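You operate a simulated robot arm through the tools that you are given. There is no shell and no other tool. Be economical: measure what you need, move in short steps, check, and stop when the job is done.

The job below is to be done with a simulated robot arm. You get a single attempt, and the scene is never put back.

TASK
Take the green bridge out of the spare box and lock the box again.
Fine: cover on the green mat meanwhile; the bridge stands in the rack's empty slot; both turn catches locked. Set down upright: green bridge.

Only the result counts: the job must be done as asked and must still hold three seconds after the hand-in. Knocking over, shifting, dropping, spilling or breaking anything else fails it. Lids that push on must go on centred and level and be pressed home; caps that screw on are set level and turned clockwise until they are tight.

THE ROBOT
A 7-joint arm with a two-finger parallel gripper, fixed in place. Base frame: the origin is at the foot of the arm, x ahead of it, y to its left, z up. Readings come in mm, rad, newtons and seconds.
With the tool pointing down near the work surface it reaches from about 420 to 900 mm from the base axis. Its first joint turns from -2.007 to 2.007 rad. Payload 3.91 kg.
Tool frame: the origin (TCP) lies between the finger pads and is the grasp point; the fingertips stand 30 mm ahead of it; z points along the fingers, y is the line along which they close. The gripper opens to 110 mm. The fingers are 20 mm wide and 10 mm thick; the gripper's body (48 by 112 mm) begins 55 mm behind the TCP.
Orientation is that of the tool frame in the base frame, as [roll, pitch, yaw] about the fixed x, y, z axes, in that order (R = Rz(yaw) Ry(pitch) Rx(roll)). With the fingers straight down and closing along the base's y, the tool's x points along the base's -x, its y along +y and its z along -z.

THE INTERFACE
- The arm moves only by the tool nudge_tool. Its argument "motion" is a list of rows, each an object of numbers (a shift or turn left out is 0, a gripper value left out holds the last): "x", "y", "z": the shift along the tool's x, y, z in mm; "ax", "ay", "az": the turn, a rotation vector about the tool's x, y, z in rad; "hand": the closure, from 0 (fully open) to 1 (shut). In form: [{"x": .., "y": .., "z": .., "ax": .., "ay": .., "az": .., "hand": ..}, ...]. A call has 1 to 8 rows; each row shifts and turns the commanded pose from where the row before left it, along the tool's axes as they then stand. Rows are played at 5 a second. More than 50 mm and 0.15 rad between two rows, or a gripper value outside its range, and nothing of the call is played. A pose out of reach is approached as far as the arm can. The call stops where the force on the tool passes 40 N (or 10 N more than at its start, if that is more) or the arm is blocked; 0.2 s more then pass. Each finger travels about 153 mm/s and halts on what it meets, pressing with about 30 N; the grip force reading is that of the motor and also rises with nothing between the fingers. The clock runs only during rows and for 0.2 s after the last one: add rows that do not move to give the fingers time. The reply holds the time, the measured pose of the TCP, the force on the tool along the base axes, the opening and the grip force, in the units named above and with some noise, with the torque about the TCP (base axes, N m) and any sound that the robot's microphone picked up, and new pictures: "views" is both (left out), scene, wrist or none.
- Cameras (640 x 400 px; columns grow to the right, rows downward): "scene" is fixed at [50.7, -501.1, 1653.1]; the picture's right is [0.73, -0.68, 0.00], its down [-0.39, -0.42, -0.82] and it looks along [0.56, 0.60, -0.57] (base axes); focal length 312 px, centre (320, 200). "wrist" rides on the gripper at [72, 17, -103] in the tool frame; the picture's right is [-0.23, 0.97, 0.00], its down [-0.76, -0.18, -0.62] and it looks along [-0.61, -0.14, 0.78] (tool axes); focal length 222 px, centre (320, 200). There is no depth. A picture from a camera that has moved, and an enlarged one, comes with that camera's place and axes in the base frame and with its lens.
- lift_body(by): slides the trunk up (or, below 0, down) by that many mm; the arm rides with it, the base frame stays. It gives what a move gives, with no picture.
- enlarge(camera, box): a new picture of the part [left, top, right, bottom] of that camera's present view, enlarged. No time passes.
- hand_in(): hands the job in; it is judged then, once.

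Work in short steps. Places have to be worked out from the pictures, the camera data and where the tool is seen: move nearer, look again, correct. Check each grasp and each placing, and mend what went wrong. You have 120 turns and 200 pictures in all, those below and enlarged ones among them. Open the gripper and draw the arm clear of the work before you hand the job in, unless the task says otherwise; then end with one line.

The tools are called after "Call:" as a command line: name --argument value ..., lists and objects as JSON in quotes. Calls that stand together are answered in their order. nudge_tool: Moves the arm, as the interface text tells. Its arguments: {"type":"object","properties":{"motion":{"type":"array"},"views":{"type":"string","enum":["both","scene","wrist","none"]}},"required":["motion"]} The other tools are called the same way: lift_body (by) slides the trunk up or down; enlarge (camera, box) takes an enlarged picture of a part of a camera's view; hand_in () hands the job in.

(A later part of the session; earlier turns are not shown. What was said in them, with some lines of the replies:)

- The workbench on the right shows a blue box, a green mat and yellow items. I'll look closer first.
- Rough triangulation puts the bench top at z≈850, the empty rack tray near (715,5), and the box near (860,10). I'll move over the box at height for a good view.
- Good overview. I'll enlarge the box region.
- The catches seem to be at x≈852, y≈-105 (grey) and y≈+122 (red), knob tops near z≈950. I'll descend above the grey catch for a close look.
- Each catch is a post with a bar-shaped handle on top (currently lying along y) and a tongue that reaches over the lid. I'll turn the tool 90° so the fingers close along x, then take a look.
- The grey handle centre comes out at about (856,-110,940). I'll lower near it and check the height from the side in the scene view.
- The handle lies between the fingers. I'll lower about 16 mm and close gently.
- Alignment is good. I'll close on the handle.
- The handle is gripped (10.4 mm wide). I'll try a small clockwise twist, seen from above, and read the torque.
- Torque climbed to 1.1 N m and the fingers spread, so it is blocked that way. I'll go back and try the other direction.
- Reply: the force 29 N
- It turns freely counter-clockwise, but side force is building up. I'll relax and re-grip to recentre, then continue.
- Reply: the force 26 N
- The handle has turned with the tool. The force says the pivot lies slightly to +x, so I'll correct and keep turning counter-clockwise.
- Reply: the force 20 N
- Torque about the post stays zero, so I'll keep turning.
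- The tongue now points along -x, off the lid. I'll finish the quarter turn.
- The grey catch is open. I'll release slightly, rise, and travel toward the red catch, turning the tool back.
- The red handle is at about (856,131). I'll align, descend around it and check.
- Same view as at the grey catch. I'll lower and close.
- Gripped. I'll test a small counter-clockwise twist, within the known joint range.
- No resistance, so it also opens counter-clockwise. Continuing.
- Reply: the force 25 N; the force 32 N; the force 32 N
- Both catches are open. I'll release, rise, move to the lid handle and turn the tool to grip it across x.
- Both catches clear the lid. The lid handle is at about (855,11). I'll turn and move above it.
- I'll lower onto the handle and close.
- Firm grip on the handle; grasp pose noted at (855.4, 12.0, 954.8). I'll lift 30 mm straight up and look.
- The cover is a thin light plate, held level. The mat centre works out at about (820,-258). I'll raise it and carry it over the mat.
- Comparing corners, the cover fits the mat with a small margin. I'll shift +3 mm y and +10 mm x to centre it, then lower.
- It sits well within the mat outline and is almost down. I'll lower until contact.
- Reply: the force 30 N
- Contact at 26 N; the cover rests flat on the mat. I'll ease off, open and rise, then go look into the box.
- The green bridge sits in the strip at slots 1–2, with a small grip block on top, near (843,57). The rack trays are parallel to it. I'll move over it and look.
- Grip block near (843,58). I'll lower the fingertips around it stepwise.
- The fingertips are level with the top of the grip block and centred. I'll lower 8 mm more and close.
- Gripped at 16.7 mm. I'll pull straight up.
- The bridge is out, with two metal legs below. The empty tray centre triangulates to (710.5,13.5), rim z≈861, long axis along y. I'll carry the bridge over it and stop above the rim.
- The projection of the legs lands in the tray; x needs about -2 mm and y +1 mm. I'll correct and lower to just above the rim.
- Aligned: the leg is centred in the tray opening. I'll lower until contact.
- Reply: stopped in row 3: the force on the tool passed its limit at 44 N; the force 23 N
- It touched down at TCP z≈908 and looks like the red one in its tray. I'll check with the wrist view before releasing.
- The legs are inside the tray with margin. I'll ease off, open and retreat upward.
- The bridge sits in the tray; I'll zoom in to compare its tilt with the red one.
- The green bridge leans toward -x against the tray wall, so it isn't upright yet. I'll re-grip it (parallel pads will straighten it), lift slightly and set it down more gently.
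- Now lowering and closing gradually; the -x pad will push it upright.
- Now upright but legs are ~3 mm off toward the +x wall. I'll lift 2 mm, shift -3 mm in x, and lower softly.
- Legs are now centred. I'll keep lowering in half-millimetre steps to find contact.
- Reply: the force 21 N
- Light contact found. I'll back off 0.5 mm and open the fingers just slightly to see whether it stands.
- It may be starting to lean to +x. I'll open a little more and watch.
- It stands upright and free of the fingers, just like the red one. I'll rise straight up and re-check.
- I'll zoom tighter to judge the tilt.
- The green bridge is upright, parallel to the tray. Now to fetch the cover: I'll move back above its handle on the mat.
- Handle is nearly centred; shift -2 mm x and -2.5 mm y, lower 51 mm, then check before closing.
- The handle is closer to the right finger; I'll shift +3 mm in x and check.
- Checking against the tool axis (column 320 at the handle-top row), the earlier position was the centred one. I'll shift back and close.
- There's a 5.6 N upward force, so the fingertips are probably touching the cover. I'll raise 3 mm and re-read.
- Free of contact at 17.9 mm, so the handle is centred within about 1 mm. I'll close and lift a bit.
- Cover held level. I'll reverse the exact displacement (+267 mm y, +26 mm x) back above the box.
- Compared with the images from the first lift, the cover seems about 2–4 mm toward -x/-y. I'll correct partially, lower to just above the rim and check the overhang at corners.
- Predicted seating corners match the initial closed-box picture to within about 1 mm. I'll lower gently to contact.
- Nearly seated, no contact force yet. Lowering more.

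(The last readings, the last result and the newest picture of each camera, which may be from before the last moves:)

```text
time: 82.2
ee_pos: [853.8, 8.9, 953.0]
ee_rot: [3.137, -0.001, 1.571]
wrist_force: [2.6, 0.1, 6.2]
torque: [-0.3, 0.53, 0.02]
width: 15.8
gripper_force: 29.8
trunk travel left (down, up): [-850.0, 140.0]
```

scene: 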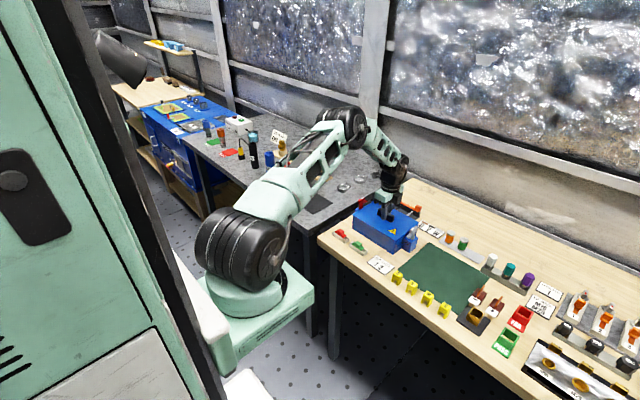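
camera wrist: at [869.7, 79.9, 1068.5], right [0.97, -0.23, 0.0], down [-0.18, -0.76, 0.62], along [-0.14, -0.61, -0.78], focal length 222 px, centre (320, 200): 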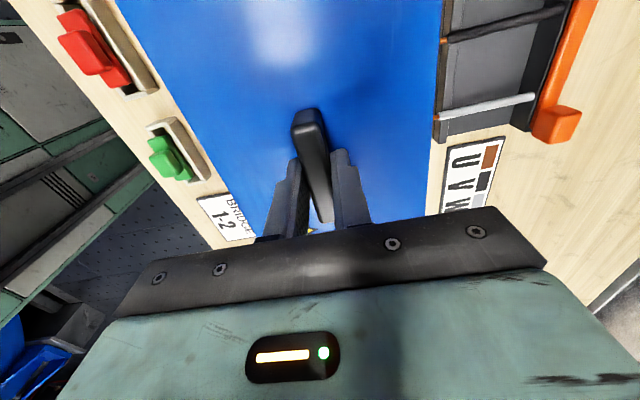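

Contact at z≈953, matching the original height. A little more press, then check the fit.

Call:
nudge_tool --motion '[{"z": 1}, {}]'

Call:
enlarge --camera "scene" --box '[350, 170, 440, 250]'

Call:
enlarge --camera "wrist" --box '[140, 0, 480, 240]'

```text
time: 82.8
ee_pos: [855.3, 7.7, 953.7]
ee_rot: [3.135, -0.002, 1.572]
wrist_force: [4.8, -0.6, 18.2]
torque: [-0.43, 0.51, 0.03]
width: 15.8
gripper_force: 29.8
trunk travel left (down, up): [-850.0, 140.0]
camera wrist: at [870.5, 81.1, 1057.7], right [0.97, -0.23, 0.01], down [-0.18, -0.76, 0.62], along [-0.14, -0.61, -0.78], focal length 222 px, centre (320, 200)
```

scene: 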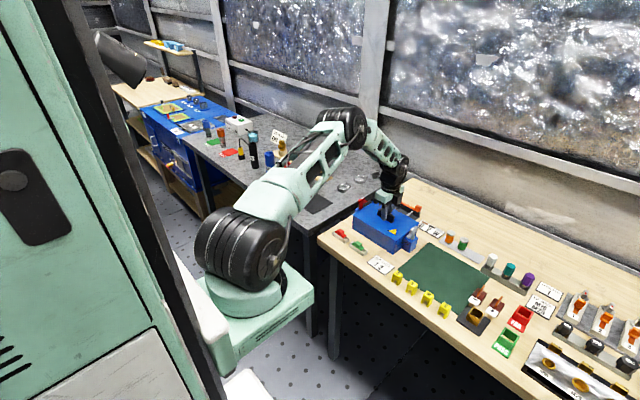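
wrist: 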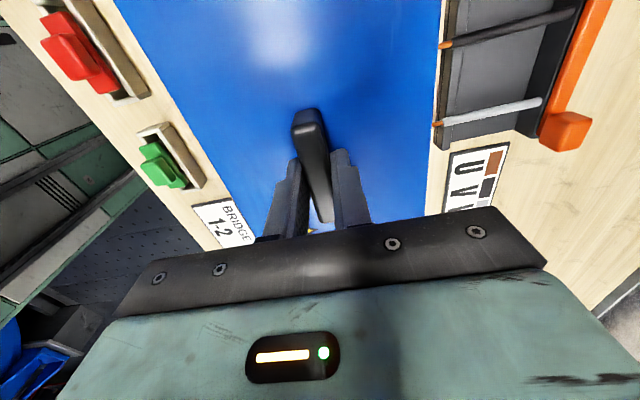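

```text
5.00 times, centred on (395, 210) of scene
camera zoom: at [50.7, -501.1, 1653.1], right [0.73, -0.68, 0.0], down [-0.39, -0.42, -0.82], along [0.56, 0.6, -0.57], focal length 1562 px, centre (-55, 150)
```

zoom: 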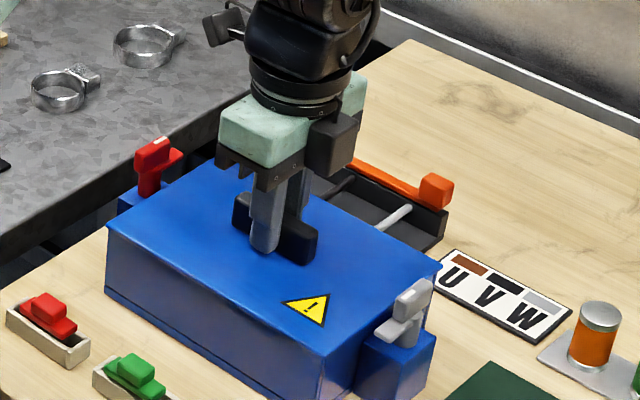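

```text
1.67 times, centred on (310, 120) of wrist
camera zoom: at [870.5, 81.1, 1057.7], right [0.97, -0.23, 0.01], down [-0.18, -0.76, 0.62], along [-0.14, -0.61, -0.78], focal length 370 px, centre (337, 333)
```

zoom: 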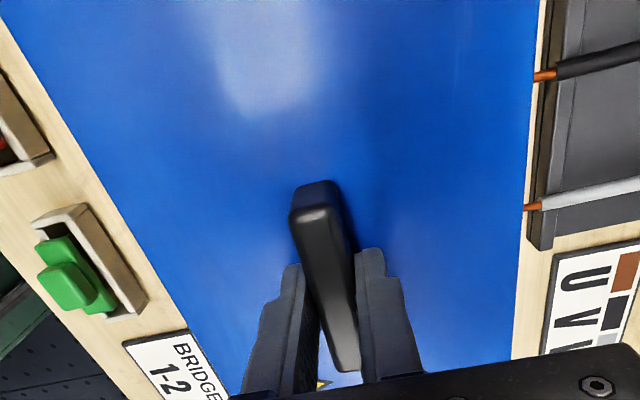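

The cover sits exactly as in the initial picture, flush and level. I'll ease off, release, rise and go to the red catch with the tool turned.

Call:
nudge_tool --motion '[{"z": -0.8}, {"hand": 0.8}, {"hand": 0.7}, {"z": -40}, {"z": -40}, {"x": 41}, {"x": 41}, {"x": 41}]' --views "none"

Call:
nudge_tool --motion '[{"az": -0.15}, {"az": -0.15}, {"az": -0.15}, {"az": -0.15}, {"az": -0.15}, {"az": -0.15}, {"az": -0.15}, {"az": -0.15}]' --views "none"

Call:
nudge_tool --motion '[{"az": -0.15}, {"az": -0.15}, {"az": -0.07}, {"z": 30}, {}]'

Call:
enlarge --camera "wrist" --box '[220, 60, 420, 200]'

Call:
enlarge --camera "scene" --box '[340, 190, 420, 260]'

```text
time: 84.6
ee_pos: [852.9, 127.9, 1031.9]
ee_rot: [3.141, 0.0, 1.568]
wrist_force: [-0.1, -1.0, -0.5]
torque: [0.04, 0.02, 0.01]
width: 32.9
gripper_force: 0.2
trunk travel left (down, up): [-850.0, 140.0]
```

```text
time: 86.4
ee_pos: [855.2, 130.5, 1032.5]
ee_rot: [3.14, 0.003, 2.772]
wrist_force: [0.2, 0.1, 0.6]
torque: [-0.01, -0.01, 0.02]
width: 33.0
gripper_force: 0.0
trunk travel left (down, up): [-850.0, 140.0]
```

```text
time: 87.6
ee_pos: [854.1, 129.6, 1002.0]
ee_rot: [3.14, 0.005, 3.139]
wrist_force: [0.4, -0.3, 0.4]
torque: [0.0, 0.01, 0.0]
width: 32.9
gripper_force: 0.1
trunk travel left (down, up): [-850.0, 140.0]
camera wrist: at [780.4, 147.0, 1106.7], right [0.23, 0.97, 0.0], down [0.76, -0.18, 0.63], along [0.61, -0.14, -0.78], focal length 222 px, centre (320, 200)
```

scene: 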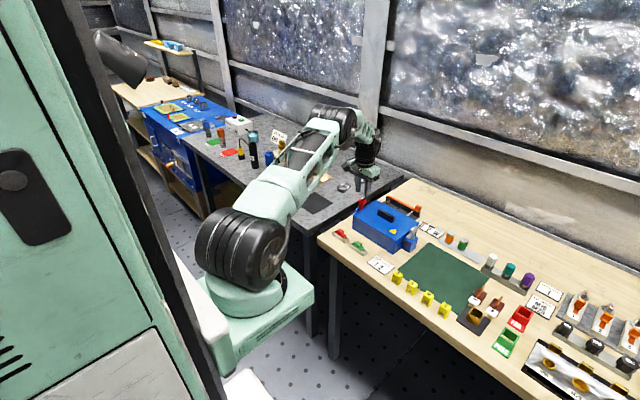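
wrist: 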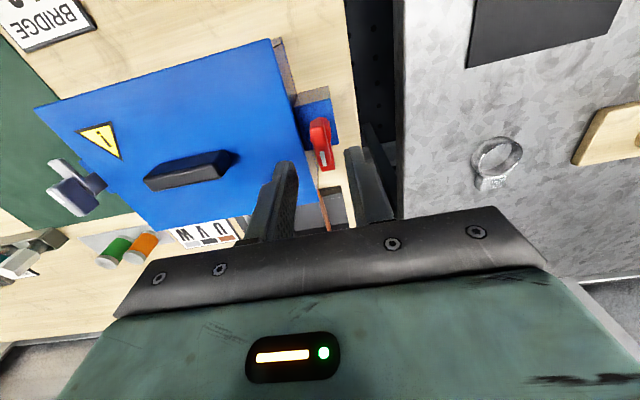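

```text
2.86 times, centred on (320, 130) of wrist
camera zoom: at [780.4, 147.0, 1106.7], right [0.23, 0.97, 0.0], down [0.76, -0.18, 0.63], along [0.61, -0.14, -0.78], focal length 635 px, centre (320, 400)
```

zoom: 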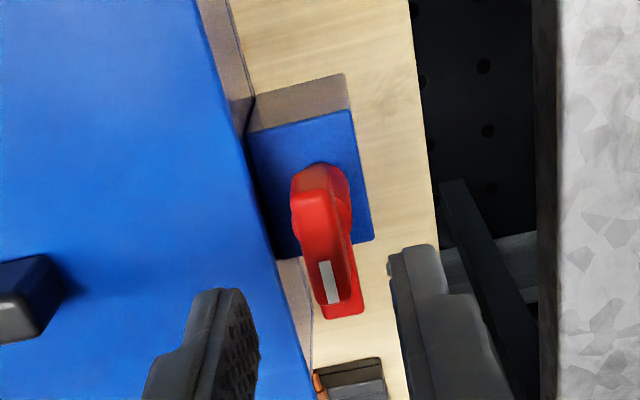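

```text
5.71 times, centred on (380, 225) of scene
camera zoom: at [50.7, -501.1, 1653.1], right [0.73, -0.68, 0.0], down [-0.39, -0.42, -0.82], along [0.56, 0.6, -0.57], focal length 1785 px, centre (-23, 57)
```

zoom: 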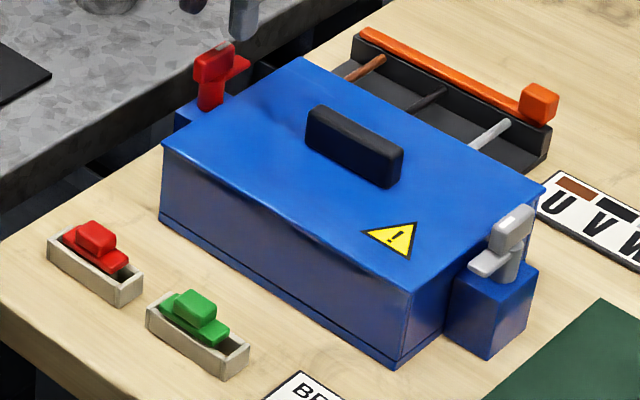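

The cover looks properly seated. Red handle centre at (856.4,130.7); I'll align, lower to z≈960 and grip.

Call:
nudge_tool --motion '[{"x": -2.3, "y": 1, "z": 20}, {"z": 21.5}, {"hand": 0.8}, {}]' --views "wrist"

Call:
enlarge --camera "wrist" --box '[240, 100, 400, 200]'

```text
time: 88.6
ee_pos: [857.4, 130.0, 960.8]
ee_rot: [3.14, 0.003, 3.14]
wrist_force: [1.2, 0.5, 0.2]
torque: [0.0, -0.01, 0.02]
width: 21.9
gripper_force: 0.1
trunk travel left (down, up): [-850.0, 140.0]
camera wrist: at [784.3, 147.4, 1065.3], right [0.23, 0.97, 0.0], down [0.76, -0.18, 0.63], along [0.61, -0.14, -0.78], focal length 222 px, centre (320, 200)
```

wrist: 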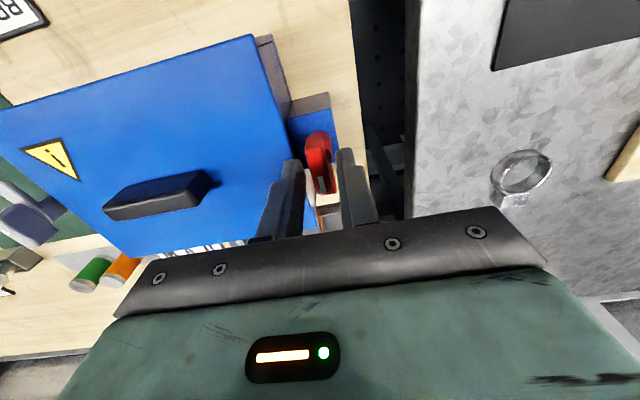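

```text
4.00 times, centred on (320, 150) of wrist
camera zoom: at [784.3, 147.4, 1065.3], right [0.23, 0.97, 0.0], down [0.76, -0.18, 0.63], along [0.61, -0.14, -0.78], focal length 888 px, centre (320, 400)
```

zoom: 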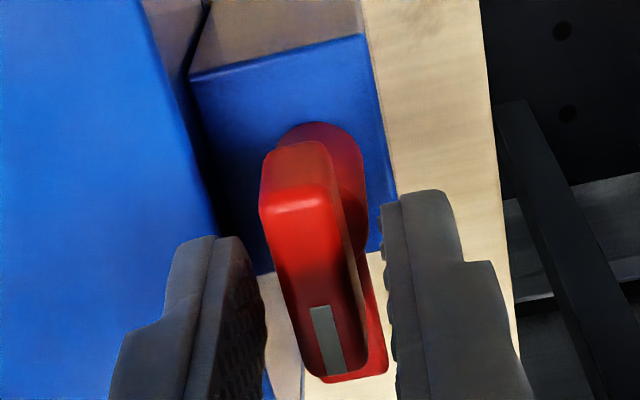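

Well centred; closing and starting the clockwise locking turn.

Call:
nudge_tool --motion '[{"y": -1}, {"hand": 0.9}, {"hand": 1.0}, {}, {"az": 0.1}, {"az": 0.1}, {}]' --views "none"

```text
time: 90.2
ee_pos: [857.5, 130.0, 961.1]
ee_rot: [3.139, 0.003, 2.939]
wrist_force: [-4.4, -8.0, 6.2]
torque: [-0.42, -0.15, 0.01]
width: 10.7
gripper_force: 45.1
trunk travel left (down, up): [-850.0, 140.0]
```

Turning freely. Continuing the quarter turn while watching forces.

Call:
nudge_tool --motion '[{"az": 0.12}, {"az": 0.12}, {"az": 0.12}, {"az": 0.12}, {}]' --views "none"

Call:
nudge_tool --motion '[{"az": 0.12}, {"az": 0.12}, {"az": 0.12}, {"az": 0.12}, {}]' --views "none"

Call:
nudge_tool --motion '[{"az": 0.12}, {"az": 0.12}, {"az": 0.12}, {"az": 0.05}, {}]' --views "wrist"

```text
time: 91.4
ee_pos: [856.9, 127.7, 961.5]
ee_rot: [3.141, 0.004, 2.458]
wrist_force: [-3.6, -25.4, 15.6]
torque: [-0.37, 0.75, 0.04]
width: 10.9
gripper_force: 45.2
trunk travel left (down, up): [-850.0, 140.0]
```

```text
time: 92.6
ee_pos: [855.5, 127.2, 961.4]
ee_rot: [3.139, 0.003, 1.976]
wrist_force: [-9.2, -30.5, 17.2]
torque: [-1.09, 0.43, 0.04]
width: 10.7
gripper_force: 45.0
trunk travel left (down, up): [-850.0, 140.0]
```

```text
time: 93.8
ee_pos: [855.6, 130.3, 961.0]
ee_rot: [3.141, -0.001, 1.567]
wrist_force: [-16.4, -29.1, 10.4]
torque: [-0.61, 0.49, 0.02]
width: 10.9
gripper_force: 45.1
trunk travel left (down, up): [-850.0, 140.0]
camera wrist: at [871.3, 202.8, 1064.9], right [0.97, -0.23, 0.0], down [-0.18, -0.76, 0.62], along [-0.14, -0.61, -0.78], focal length 222 px, centre (320, 200)
```

wrist: 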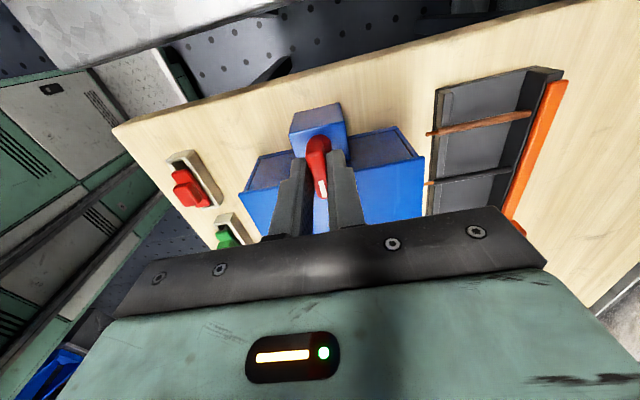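

At the locked angle. I'll relieve the side load and press a little further to feel the stop.

Call:
nudge_tool --motion '[{"x": -1.5, "y": -0.8}, {"az": 0.06}, {}]' --views "none"

```text
time: 94.6
ee_pos: [854.8, 129.3, 960.1]
ee_rot: [3.138, -0.003, 1.51]
wrist_force: [-8.2, -19.9, 3.6]
torque: [-1.21, 0.54, 0.0]
width: 11.1
gripper_force: 44.6
trunk travel left (down, up): [-850.0, 140.0]
```

Call:
nudge_tool --motion '[{"az": 0.06}, {}]' --views "wrist"

Call:
enlarge --camera "wrist" --box '[240, 90, 400, 190]'

```text
time: 95.2
ee_pos: [854.5, 129.6, 959.6]
ee_rot: [3.138, -0.001, 1.449]
wrist_force: [-3.9, -18.9, -0.8]
torque: [-0.49, 0.55, 0.98]
width: 11.0
gripper_force: 45.1
trunk travel left (down, up): [-850.0, 140.0]
camera wrist: at [879.4, 200.3, 1065.1], right [0.94, -0.34, 0.0], down [-0.27, -0.74, 0.62], along [-0.21, -0.58, -0.78], focal length 222 px, centre (320, 200)
```

wrist: 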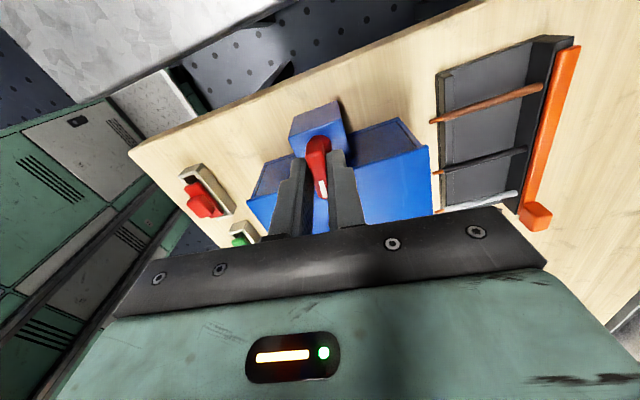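

```text
4.00 times, centred on (320, 140) of wrist
camera zoom: at [879.4, 200.3, 1065.1], right [0.94, -0.34, 0.0], down [-0.27, -0.74, 0.62], along [-0.21, -0.58, -0.78], focal length 888 px, centre (320, 440)
```

zoom: 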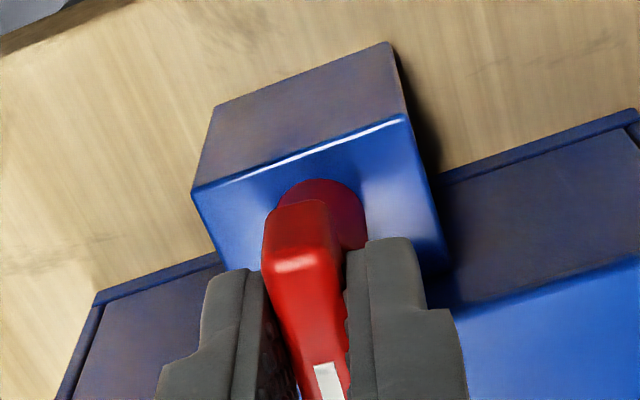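

Torque rose to 1 N m at the end: the stop is reached, red is locked. I'll release, rise, and turn/travel to the grey catch.

Call:
nudge_tool --motion '[{"az": -0.03}, {"hand": 0.84}, {"hand": 0.75}, {"z": -35}, {"z": -35}, {"az": -0.15}, {"az": -0.15}, {"az": -0.15}]' --views "none"

Call:
nudge_tool --motion '[{"az": -0.15}, {"az": -0.15}, {"az": -0.15}, {"az": -0.15}, {"az": -0.15}, {"az": -0.15}, {"az": -0.15}, {"az": -0.15}]' --views "none"

Call:
nudge_tool --motion '[{"az": -0.0116}, {"y": -48}, {"y": -48}, {"y": -48}, {"y": -48}, {"y": -48}, {"z": 28, "hand": 0.7}, {}]'

Call:
enlarge --camera "wrist" --box '[220, 60, 420, 200]'

Call:
enlarge --camera "scene" --box '[340, 190, 420, 260]'

```text
time: 97.0
ee_pos: [854.6, 131.0, 1033.8]
ee_rot: [3.139, 0.0, 1.929]
wrist_force: [-0.7, -0.9, -0.6]
torque: [0.01, -0.01, 0.02]
width: 27.6
gripper_force: 0.1
trunk travel left (down, up): [-850.0, 140.0]
```

```text
time: 98.8
ee_pos: [857.1, 128.8, 1030.2]
ee_rot: [3.139, 0.004, 3.133]
wrist_force: [0.6, 0.5, 1.0]
torque: [0.04, -0.01, -0.02]
width: 27.7
gripper_force: 0.0
trunk travel left (down, up): [-850.0, 140.0]
```

```text
time: 100.6
ee_pos: [857.2, -109.2, 1005.2]
ee_rot: [3.14, 0.004, 3.139]
wrist_force: [0.0, -0.6, 0.7]
torque: [0.0, 0.0, 0.04]
width: 33.0
gripper_force: 0.1
trunk travel left (down, up): [-850.0, 140.0]
camera wrist: at [783.4, -91.5, 1109.1], right [0.23, 0.97, 0.0], down [0.76, -0.18, 0.63], along [0.61, -0.14, -0.78], focal length 222 px, centre (320, 200)
```

scene: 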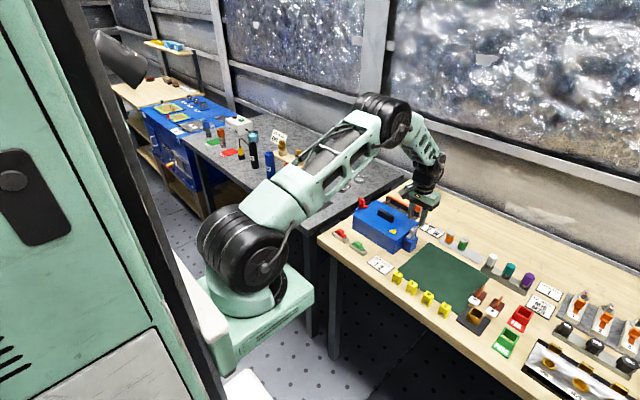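
wrist: 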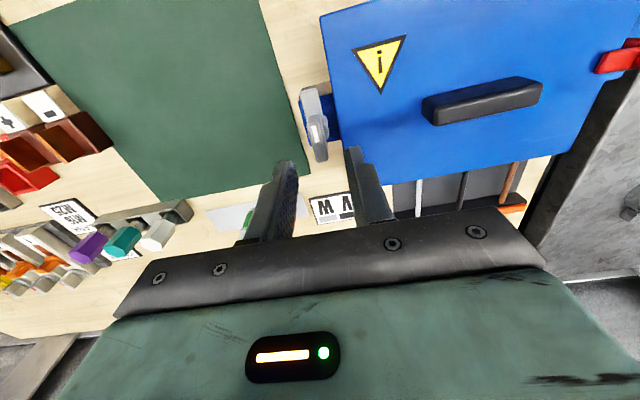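

```text
2.86 times, centred on (320, 130) of wrist
camera zoom: at [783.4, -91.5, 1109.1], right [0.23, 0.97, 0.0], down [0.76, -0.18, 0.63], along [0.61, -0.14, -0.78], focal length 635 px, centre (320, 400)
```

zoom: 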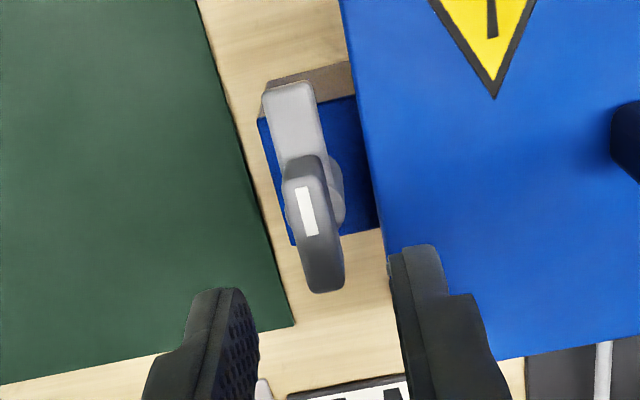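

```text
5.71 times, centred on (380, 225) of scene
camera zoom: at [50.7, -501.1, 1653.1], right [0.73, -0.68, 0.0], down [-0.39, -0.42, -0.82], along [0.56, 0.6, -0.57], focal length 1785 px, centre (-23, 57)
```

zoom: 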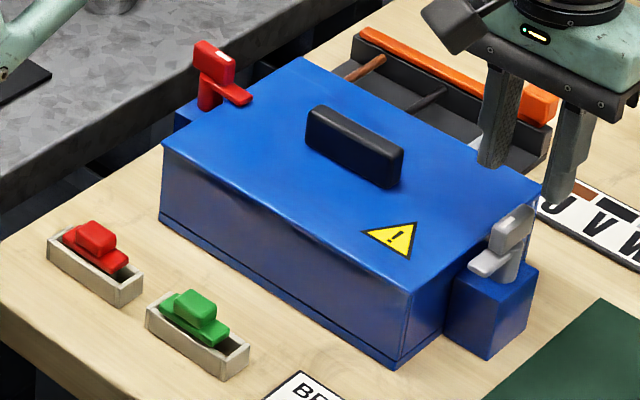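

Red tongue is over the cover. Grey handle at (855,-109.7); lowering to z≈960 and gripping.

Call:
nudge_tool --motion '[{"x": 1, "y": -0.5, "z": 22}, {"z": 22}, {"hand": 0.8}, {}]' --views "wrist"

Call:
enlarge --camera "wrist" --box '[240, 100, 400, 200]'

```text
time: 101.6
ee_pos: [854.0, -107.5, 960.0]
ee_rot: [3.14, 0.003, -3.141]
wrist_force: [-0.1, -0.1, 0.1]
torque: [0.0, -0.01, 0.01]
width: 22.3
gripper_force: 0.0
trunk travel left (down, up): [-850.0, 140.0]
camera wrist: at [781.4, -91.3, 1063.9], right [0.23, 0.97, 0.0], down [0.76, -0.18, 0.63], along [0.61, -0.14, -0.78], focal length 222 px, centre (320, 200)
```

wrist: 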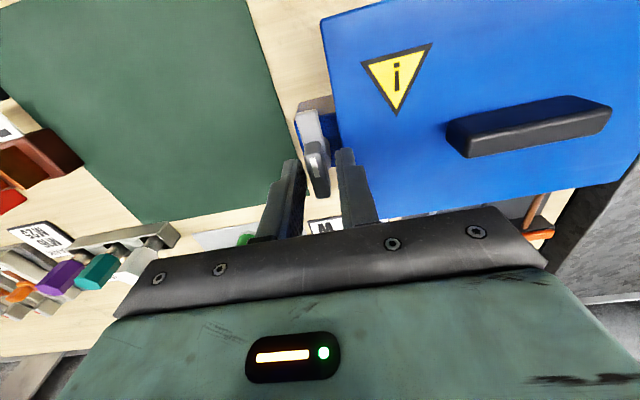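

```text
4.00 times, centred on (320, 150) of wrist
camera zoom: at [781.4, -91.3, 1063.9], right [0.23, 0.97, 0.0], down [0.76, -0.18, 0.63], along [0.61, -0.14, -0.78], focal length 888 px, centre (320, 400)
```

zoom: 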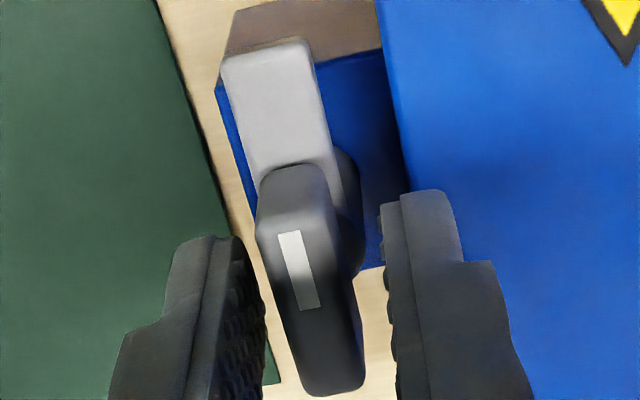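

Handle slightly to the left; shifting -1.5 mm, closing, and starting the turn.

Call:
nudge_tool --motion '[{"y": -1.5}, {"hand": 0.9}, {"hand": 1.0}, {}, {"az": 0.1}, {"az": 0.1}, {}]' --views "none"

Call:
nudge_tool --motion '[{"az": 0.12}, {"az": 0.12}, {"az": 0.12}, {"az": 0.12}, {}]' --views "none"

```text
time: 103.2
ee_pos: [854.8, -110.7, 959.8]
ee_rot: [3.138, 0.005, 2.94]
wrist_force: [0.5, 5.9, 3.6]
torque: [-0.1, 0.16, 0.02]
width: 10.7
gripper_force: 44.8
trunk travel left (down, up): [-850.0, 140.0]
```

```text
time: 104.4
ee_pos: [854.8, -110.2, 959.9]
ee_rot: [3.137, 0.003, 2.459]
wrist_force: [10.1, 16.3, 12.4]
torque: [-0.36, -0.16, 0.02]
width: 10.7
gripper_force: 44.3
trunk travel left (down, up): [-850.0, 140.0]
```

Call:
nudge_tool --motion '[{"y": 1}, {"az": 0.12}, {"az": 0.12}, {"az": 0.12}, {"az": 0.12}, {}]' --views "none"

Call:
nudge_tool --motion '[{"az": 0.12}, {"az": 0.12}, {"az": 0.12}, {"az": 0.05}, {}]' --views "none"

Call:
nudge_tool --motion '[{"az": 0.06}, {}]' --views "wrist"

```text
time: 105.8
ee_pos: [855.3, -109.0, 961.1]
ee_rot: [3.135, 0.0, 1.977]
wrist_force: [11.4, 17.1, 20.5]
torque: [-0.38, 0.09, -0.01]
width: 11.0
gripper_force: 44.8
trunk travel left (down, up): [-850.0, 140.0]
```

```text
time: 107.0
ee_pos: [855.3, -110.8, 959.9]
ee_rot: [3.138, -0.002, 1.569]
wrist_force: [11.6, 19.3, 21.7]
torque: [0.01, 0.41, -0.03]
width: 10.6
gripper_force: 44.9
trunk travel left (down, up): [-850.0, 140.0]
```

```text
time: 107.6
ee_pos: [854.6, -110.0, 958.8]
ee_rot: [3.137, -0.002, 1.509]
wrist_force: [9.1, 19.5, 22.6]
torque: [0.22, 0.36, -0.03]
width: 10.5
gripper_force: 45.0
trunk travel left (down, up): [-850.0, 140.0]
camera wrist: at [875.1, -38.5, 1064.0], right [0.96, -0.29, 0.0], down [-0.23, -0.75, 0.62], along [-0.18, -0.6, -0.78], focal length 222 px, centre (320, 200)
```

wrist: 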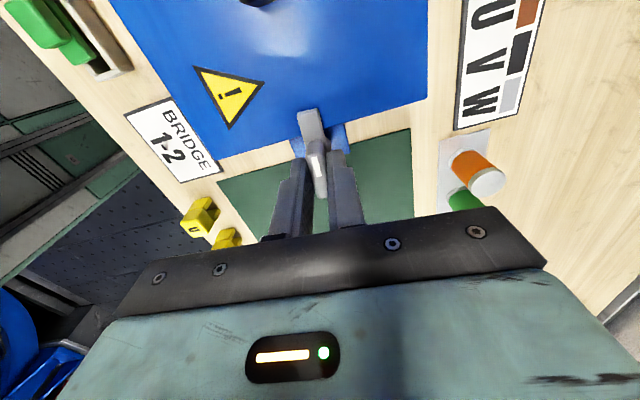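

Nearly at the stop; one or two more small increments until torque rises.

Call:
nudge_tool --motion '[{"az": 0.06}, {}]' --views "none"

```text
time: 108.2
ee_pos: [855.2, -110.5, 959.4]
ee_rot: [3.139, -0.002, 1.449]
wrist_force: [10.1, 17.5, 17.8]
torque: [0.55, 0.41, 0.97]
width: 11.0
gripper_force: 45.2
trunk travel left (down, up): [-850.0, 140.0]
```

Stop reached (1 N m), grey locked. I'll release, rise well clear and check everything.

Call:
nudge_tool --motion '[{"az": -0.03}, {"hand": 0.84}, {"hand": 0.72}, {"z": -40}, {"z": -45}, {"z": -45}, {"z": -45}, {}]'

Call:
enlarge --camera "scene" --box '[335, 190, 425, 260]'

Call:
enlarge --camera "scene" --box '[330, 223, 374, 258]'

Call:
enlarge --camera "wrist" --box '[120, 0, 480, 200]'

```text
time: 110.0
ee_pos: [858.1, -112.7, 1136.1]
ee_rot: [3.14, -0.001, 1.479]
wrist_force: [-0.3, -0.1, 0.1]
torque: [-0.04, 0.0, 0.0]
width: 31.0
gripper_force: 0.0
trunk travel left (down, up): [-850.0, 140.0]
camera wrist: at [879.9, -41.0, 1240.9], right [0.95, -0.32, 0.0], down [-0.25, -0.74, 0.62], along [-0.2, -0.59, -0.78], focal length 222 px, centre (320, 200)
```

scene: 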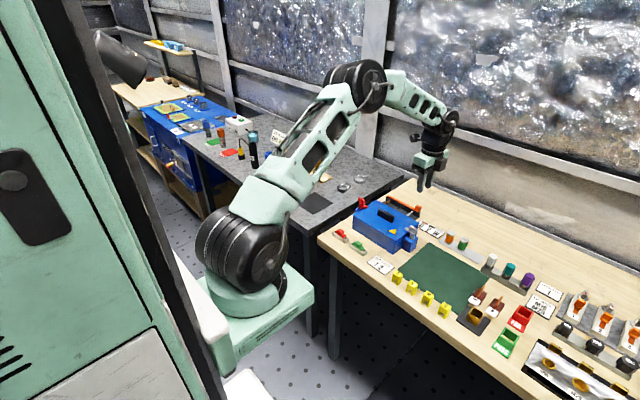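
wrist: 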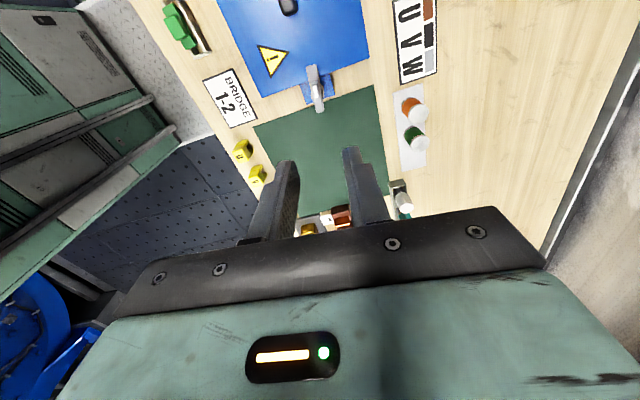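

```text
5.71 times, centred on (380, 225) of scene
camera zoom: at [50.7, -501.1, 1653.1], right [0.73, -0.68, 0.0], down [-0.39, -0.42, -0.82], along [0.56, 0.6, -0.57], focal length 1785 px, centre (-23, 57)
```

zoom: 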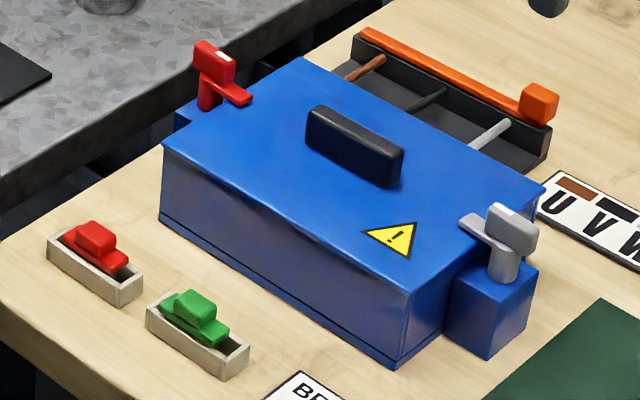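

```text
11.43 times, centred on (352, 240) of scene
camera zoom: at [50.7, -501.1, 1653.1], right [0.73, -0.68, 0.0], down [-0.39, -0.42, -0.82], along [0.56, 0.6, -0.57], focal length 3570 px, centre (-46, -263)
```

zoom: 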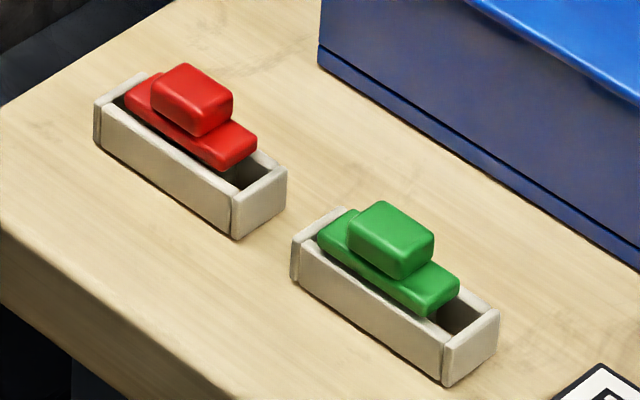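

```text
1.78 times, centred on (300, 100) of wrist
camera zoom: at [879.9, -41.0, 1240.9], right [0.95, -0.32, 0.0], down [-0.25, -0.74, 0.62], along [-0.2, -0.59, -0.78], focal length 395 px, centre (356, 378)
```

zoom: 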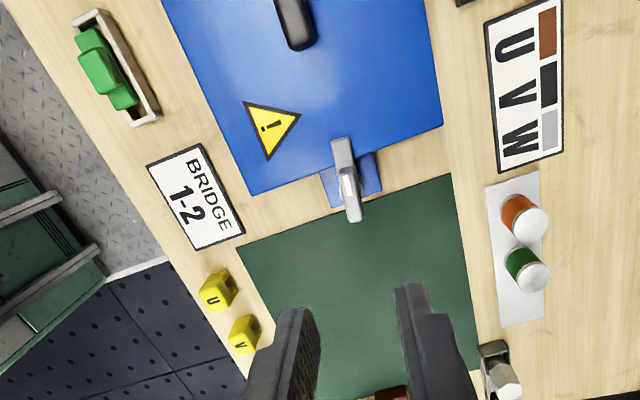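

Both tongues lie over the cover at their stops. The cover is flush, and the green bridge stands in the tray unchanged since release. I'll open the gripper fully, draw back a bit, and let time pass before handing in.

Call:
nudge_tool --motion '[{"hand": 0, "z": -40}, {"z": -40}, {"y": -40}, {"y": -40}, {}, {}]' --views "scene"

Call:
enlarge --camera "scene" --box '[346, 236, 374, 256]'

```text
time: 111.4
ee_pos: [774.4, -101.8, 1213.3]
ee_rot: [3.138, -0.002, 1.479]
wrist_force: [-0.3, -0.4, 0.6]
torque: [0.0, 0.02, 0.05]
width: 110.1
gripper_force: 0.1
trunk travel left (down, up): [-850.0, 140.0]
```

scene: 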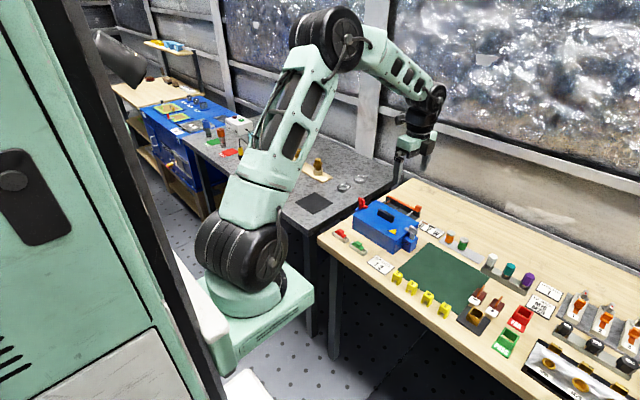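

```text
16.00 times, centred on (360, 246) of scene
camera zoom: at [50.7, -501.1, 1653.1], right [0.73, -0.68, 0.0], down [-0.39, -0.42, -0.82], along [0.56, 0.6, -0.57], focal length 4998 px, centre (-320, -536)
```

zoom: 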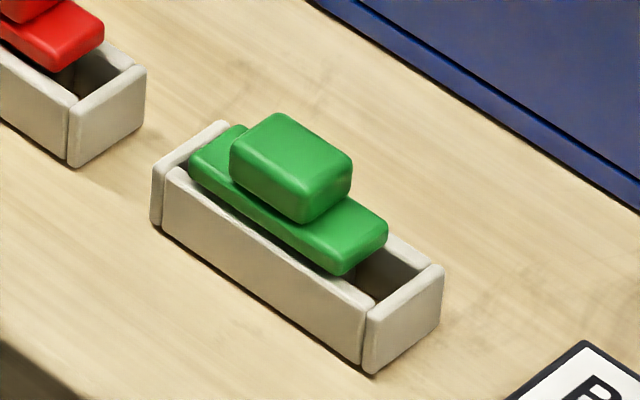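

The green bridge's edges match the projection of a level block, nothing has moved, and the arm is clear. Handing in.

Call:
hand_in

```text
The job is handed in.
```

The green bridge now stands upright in the rack's empty slot. The cover waited on the green mat and is back on the box, flush and level. Both turn catches are turned to their stops with their tongues over the cover, and the job is handed in.
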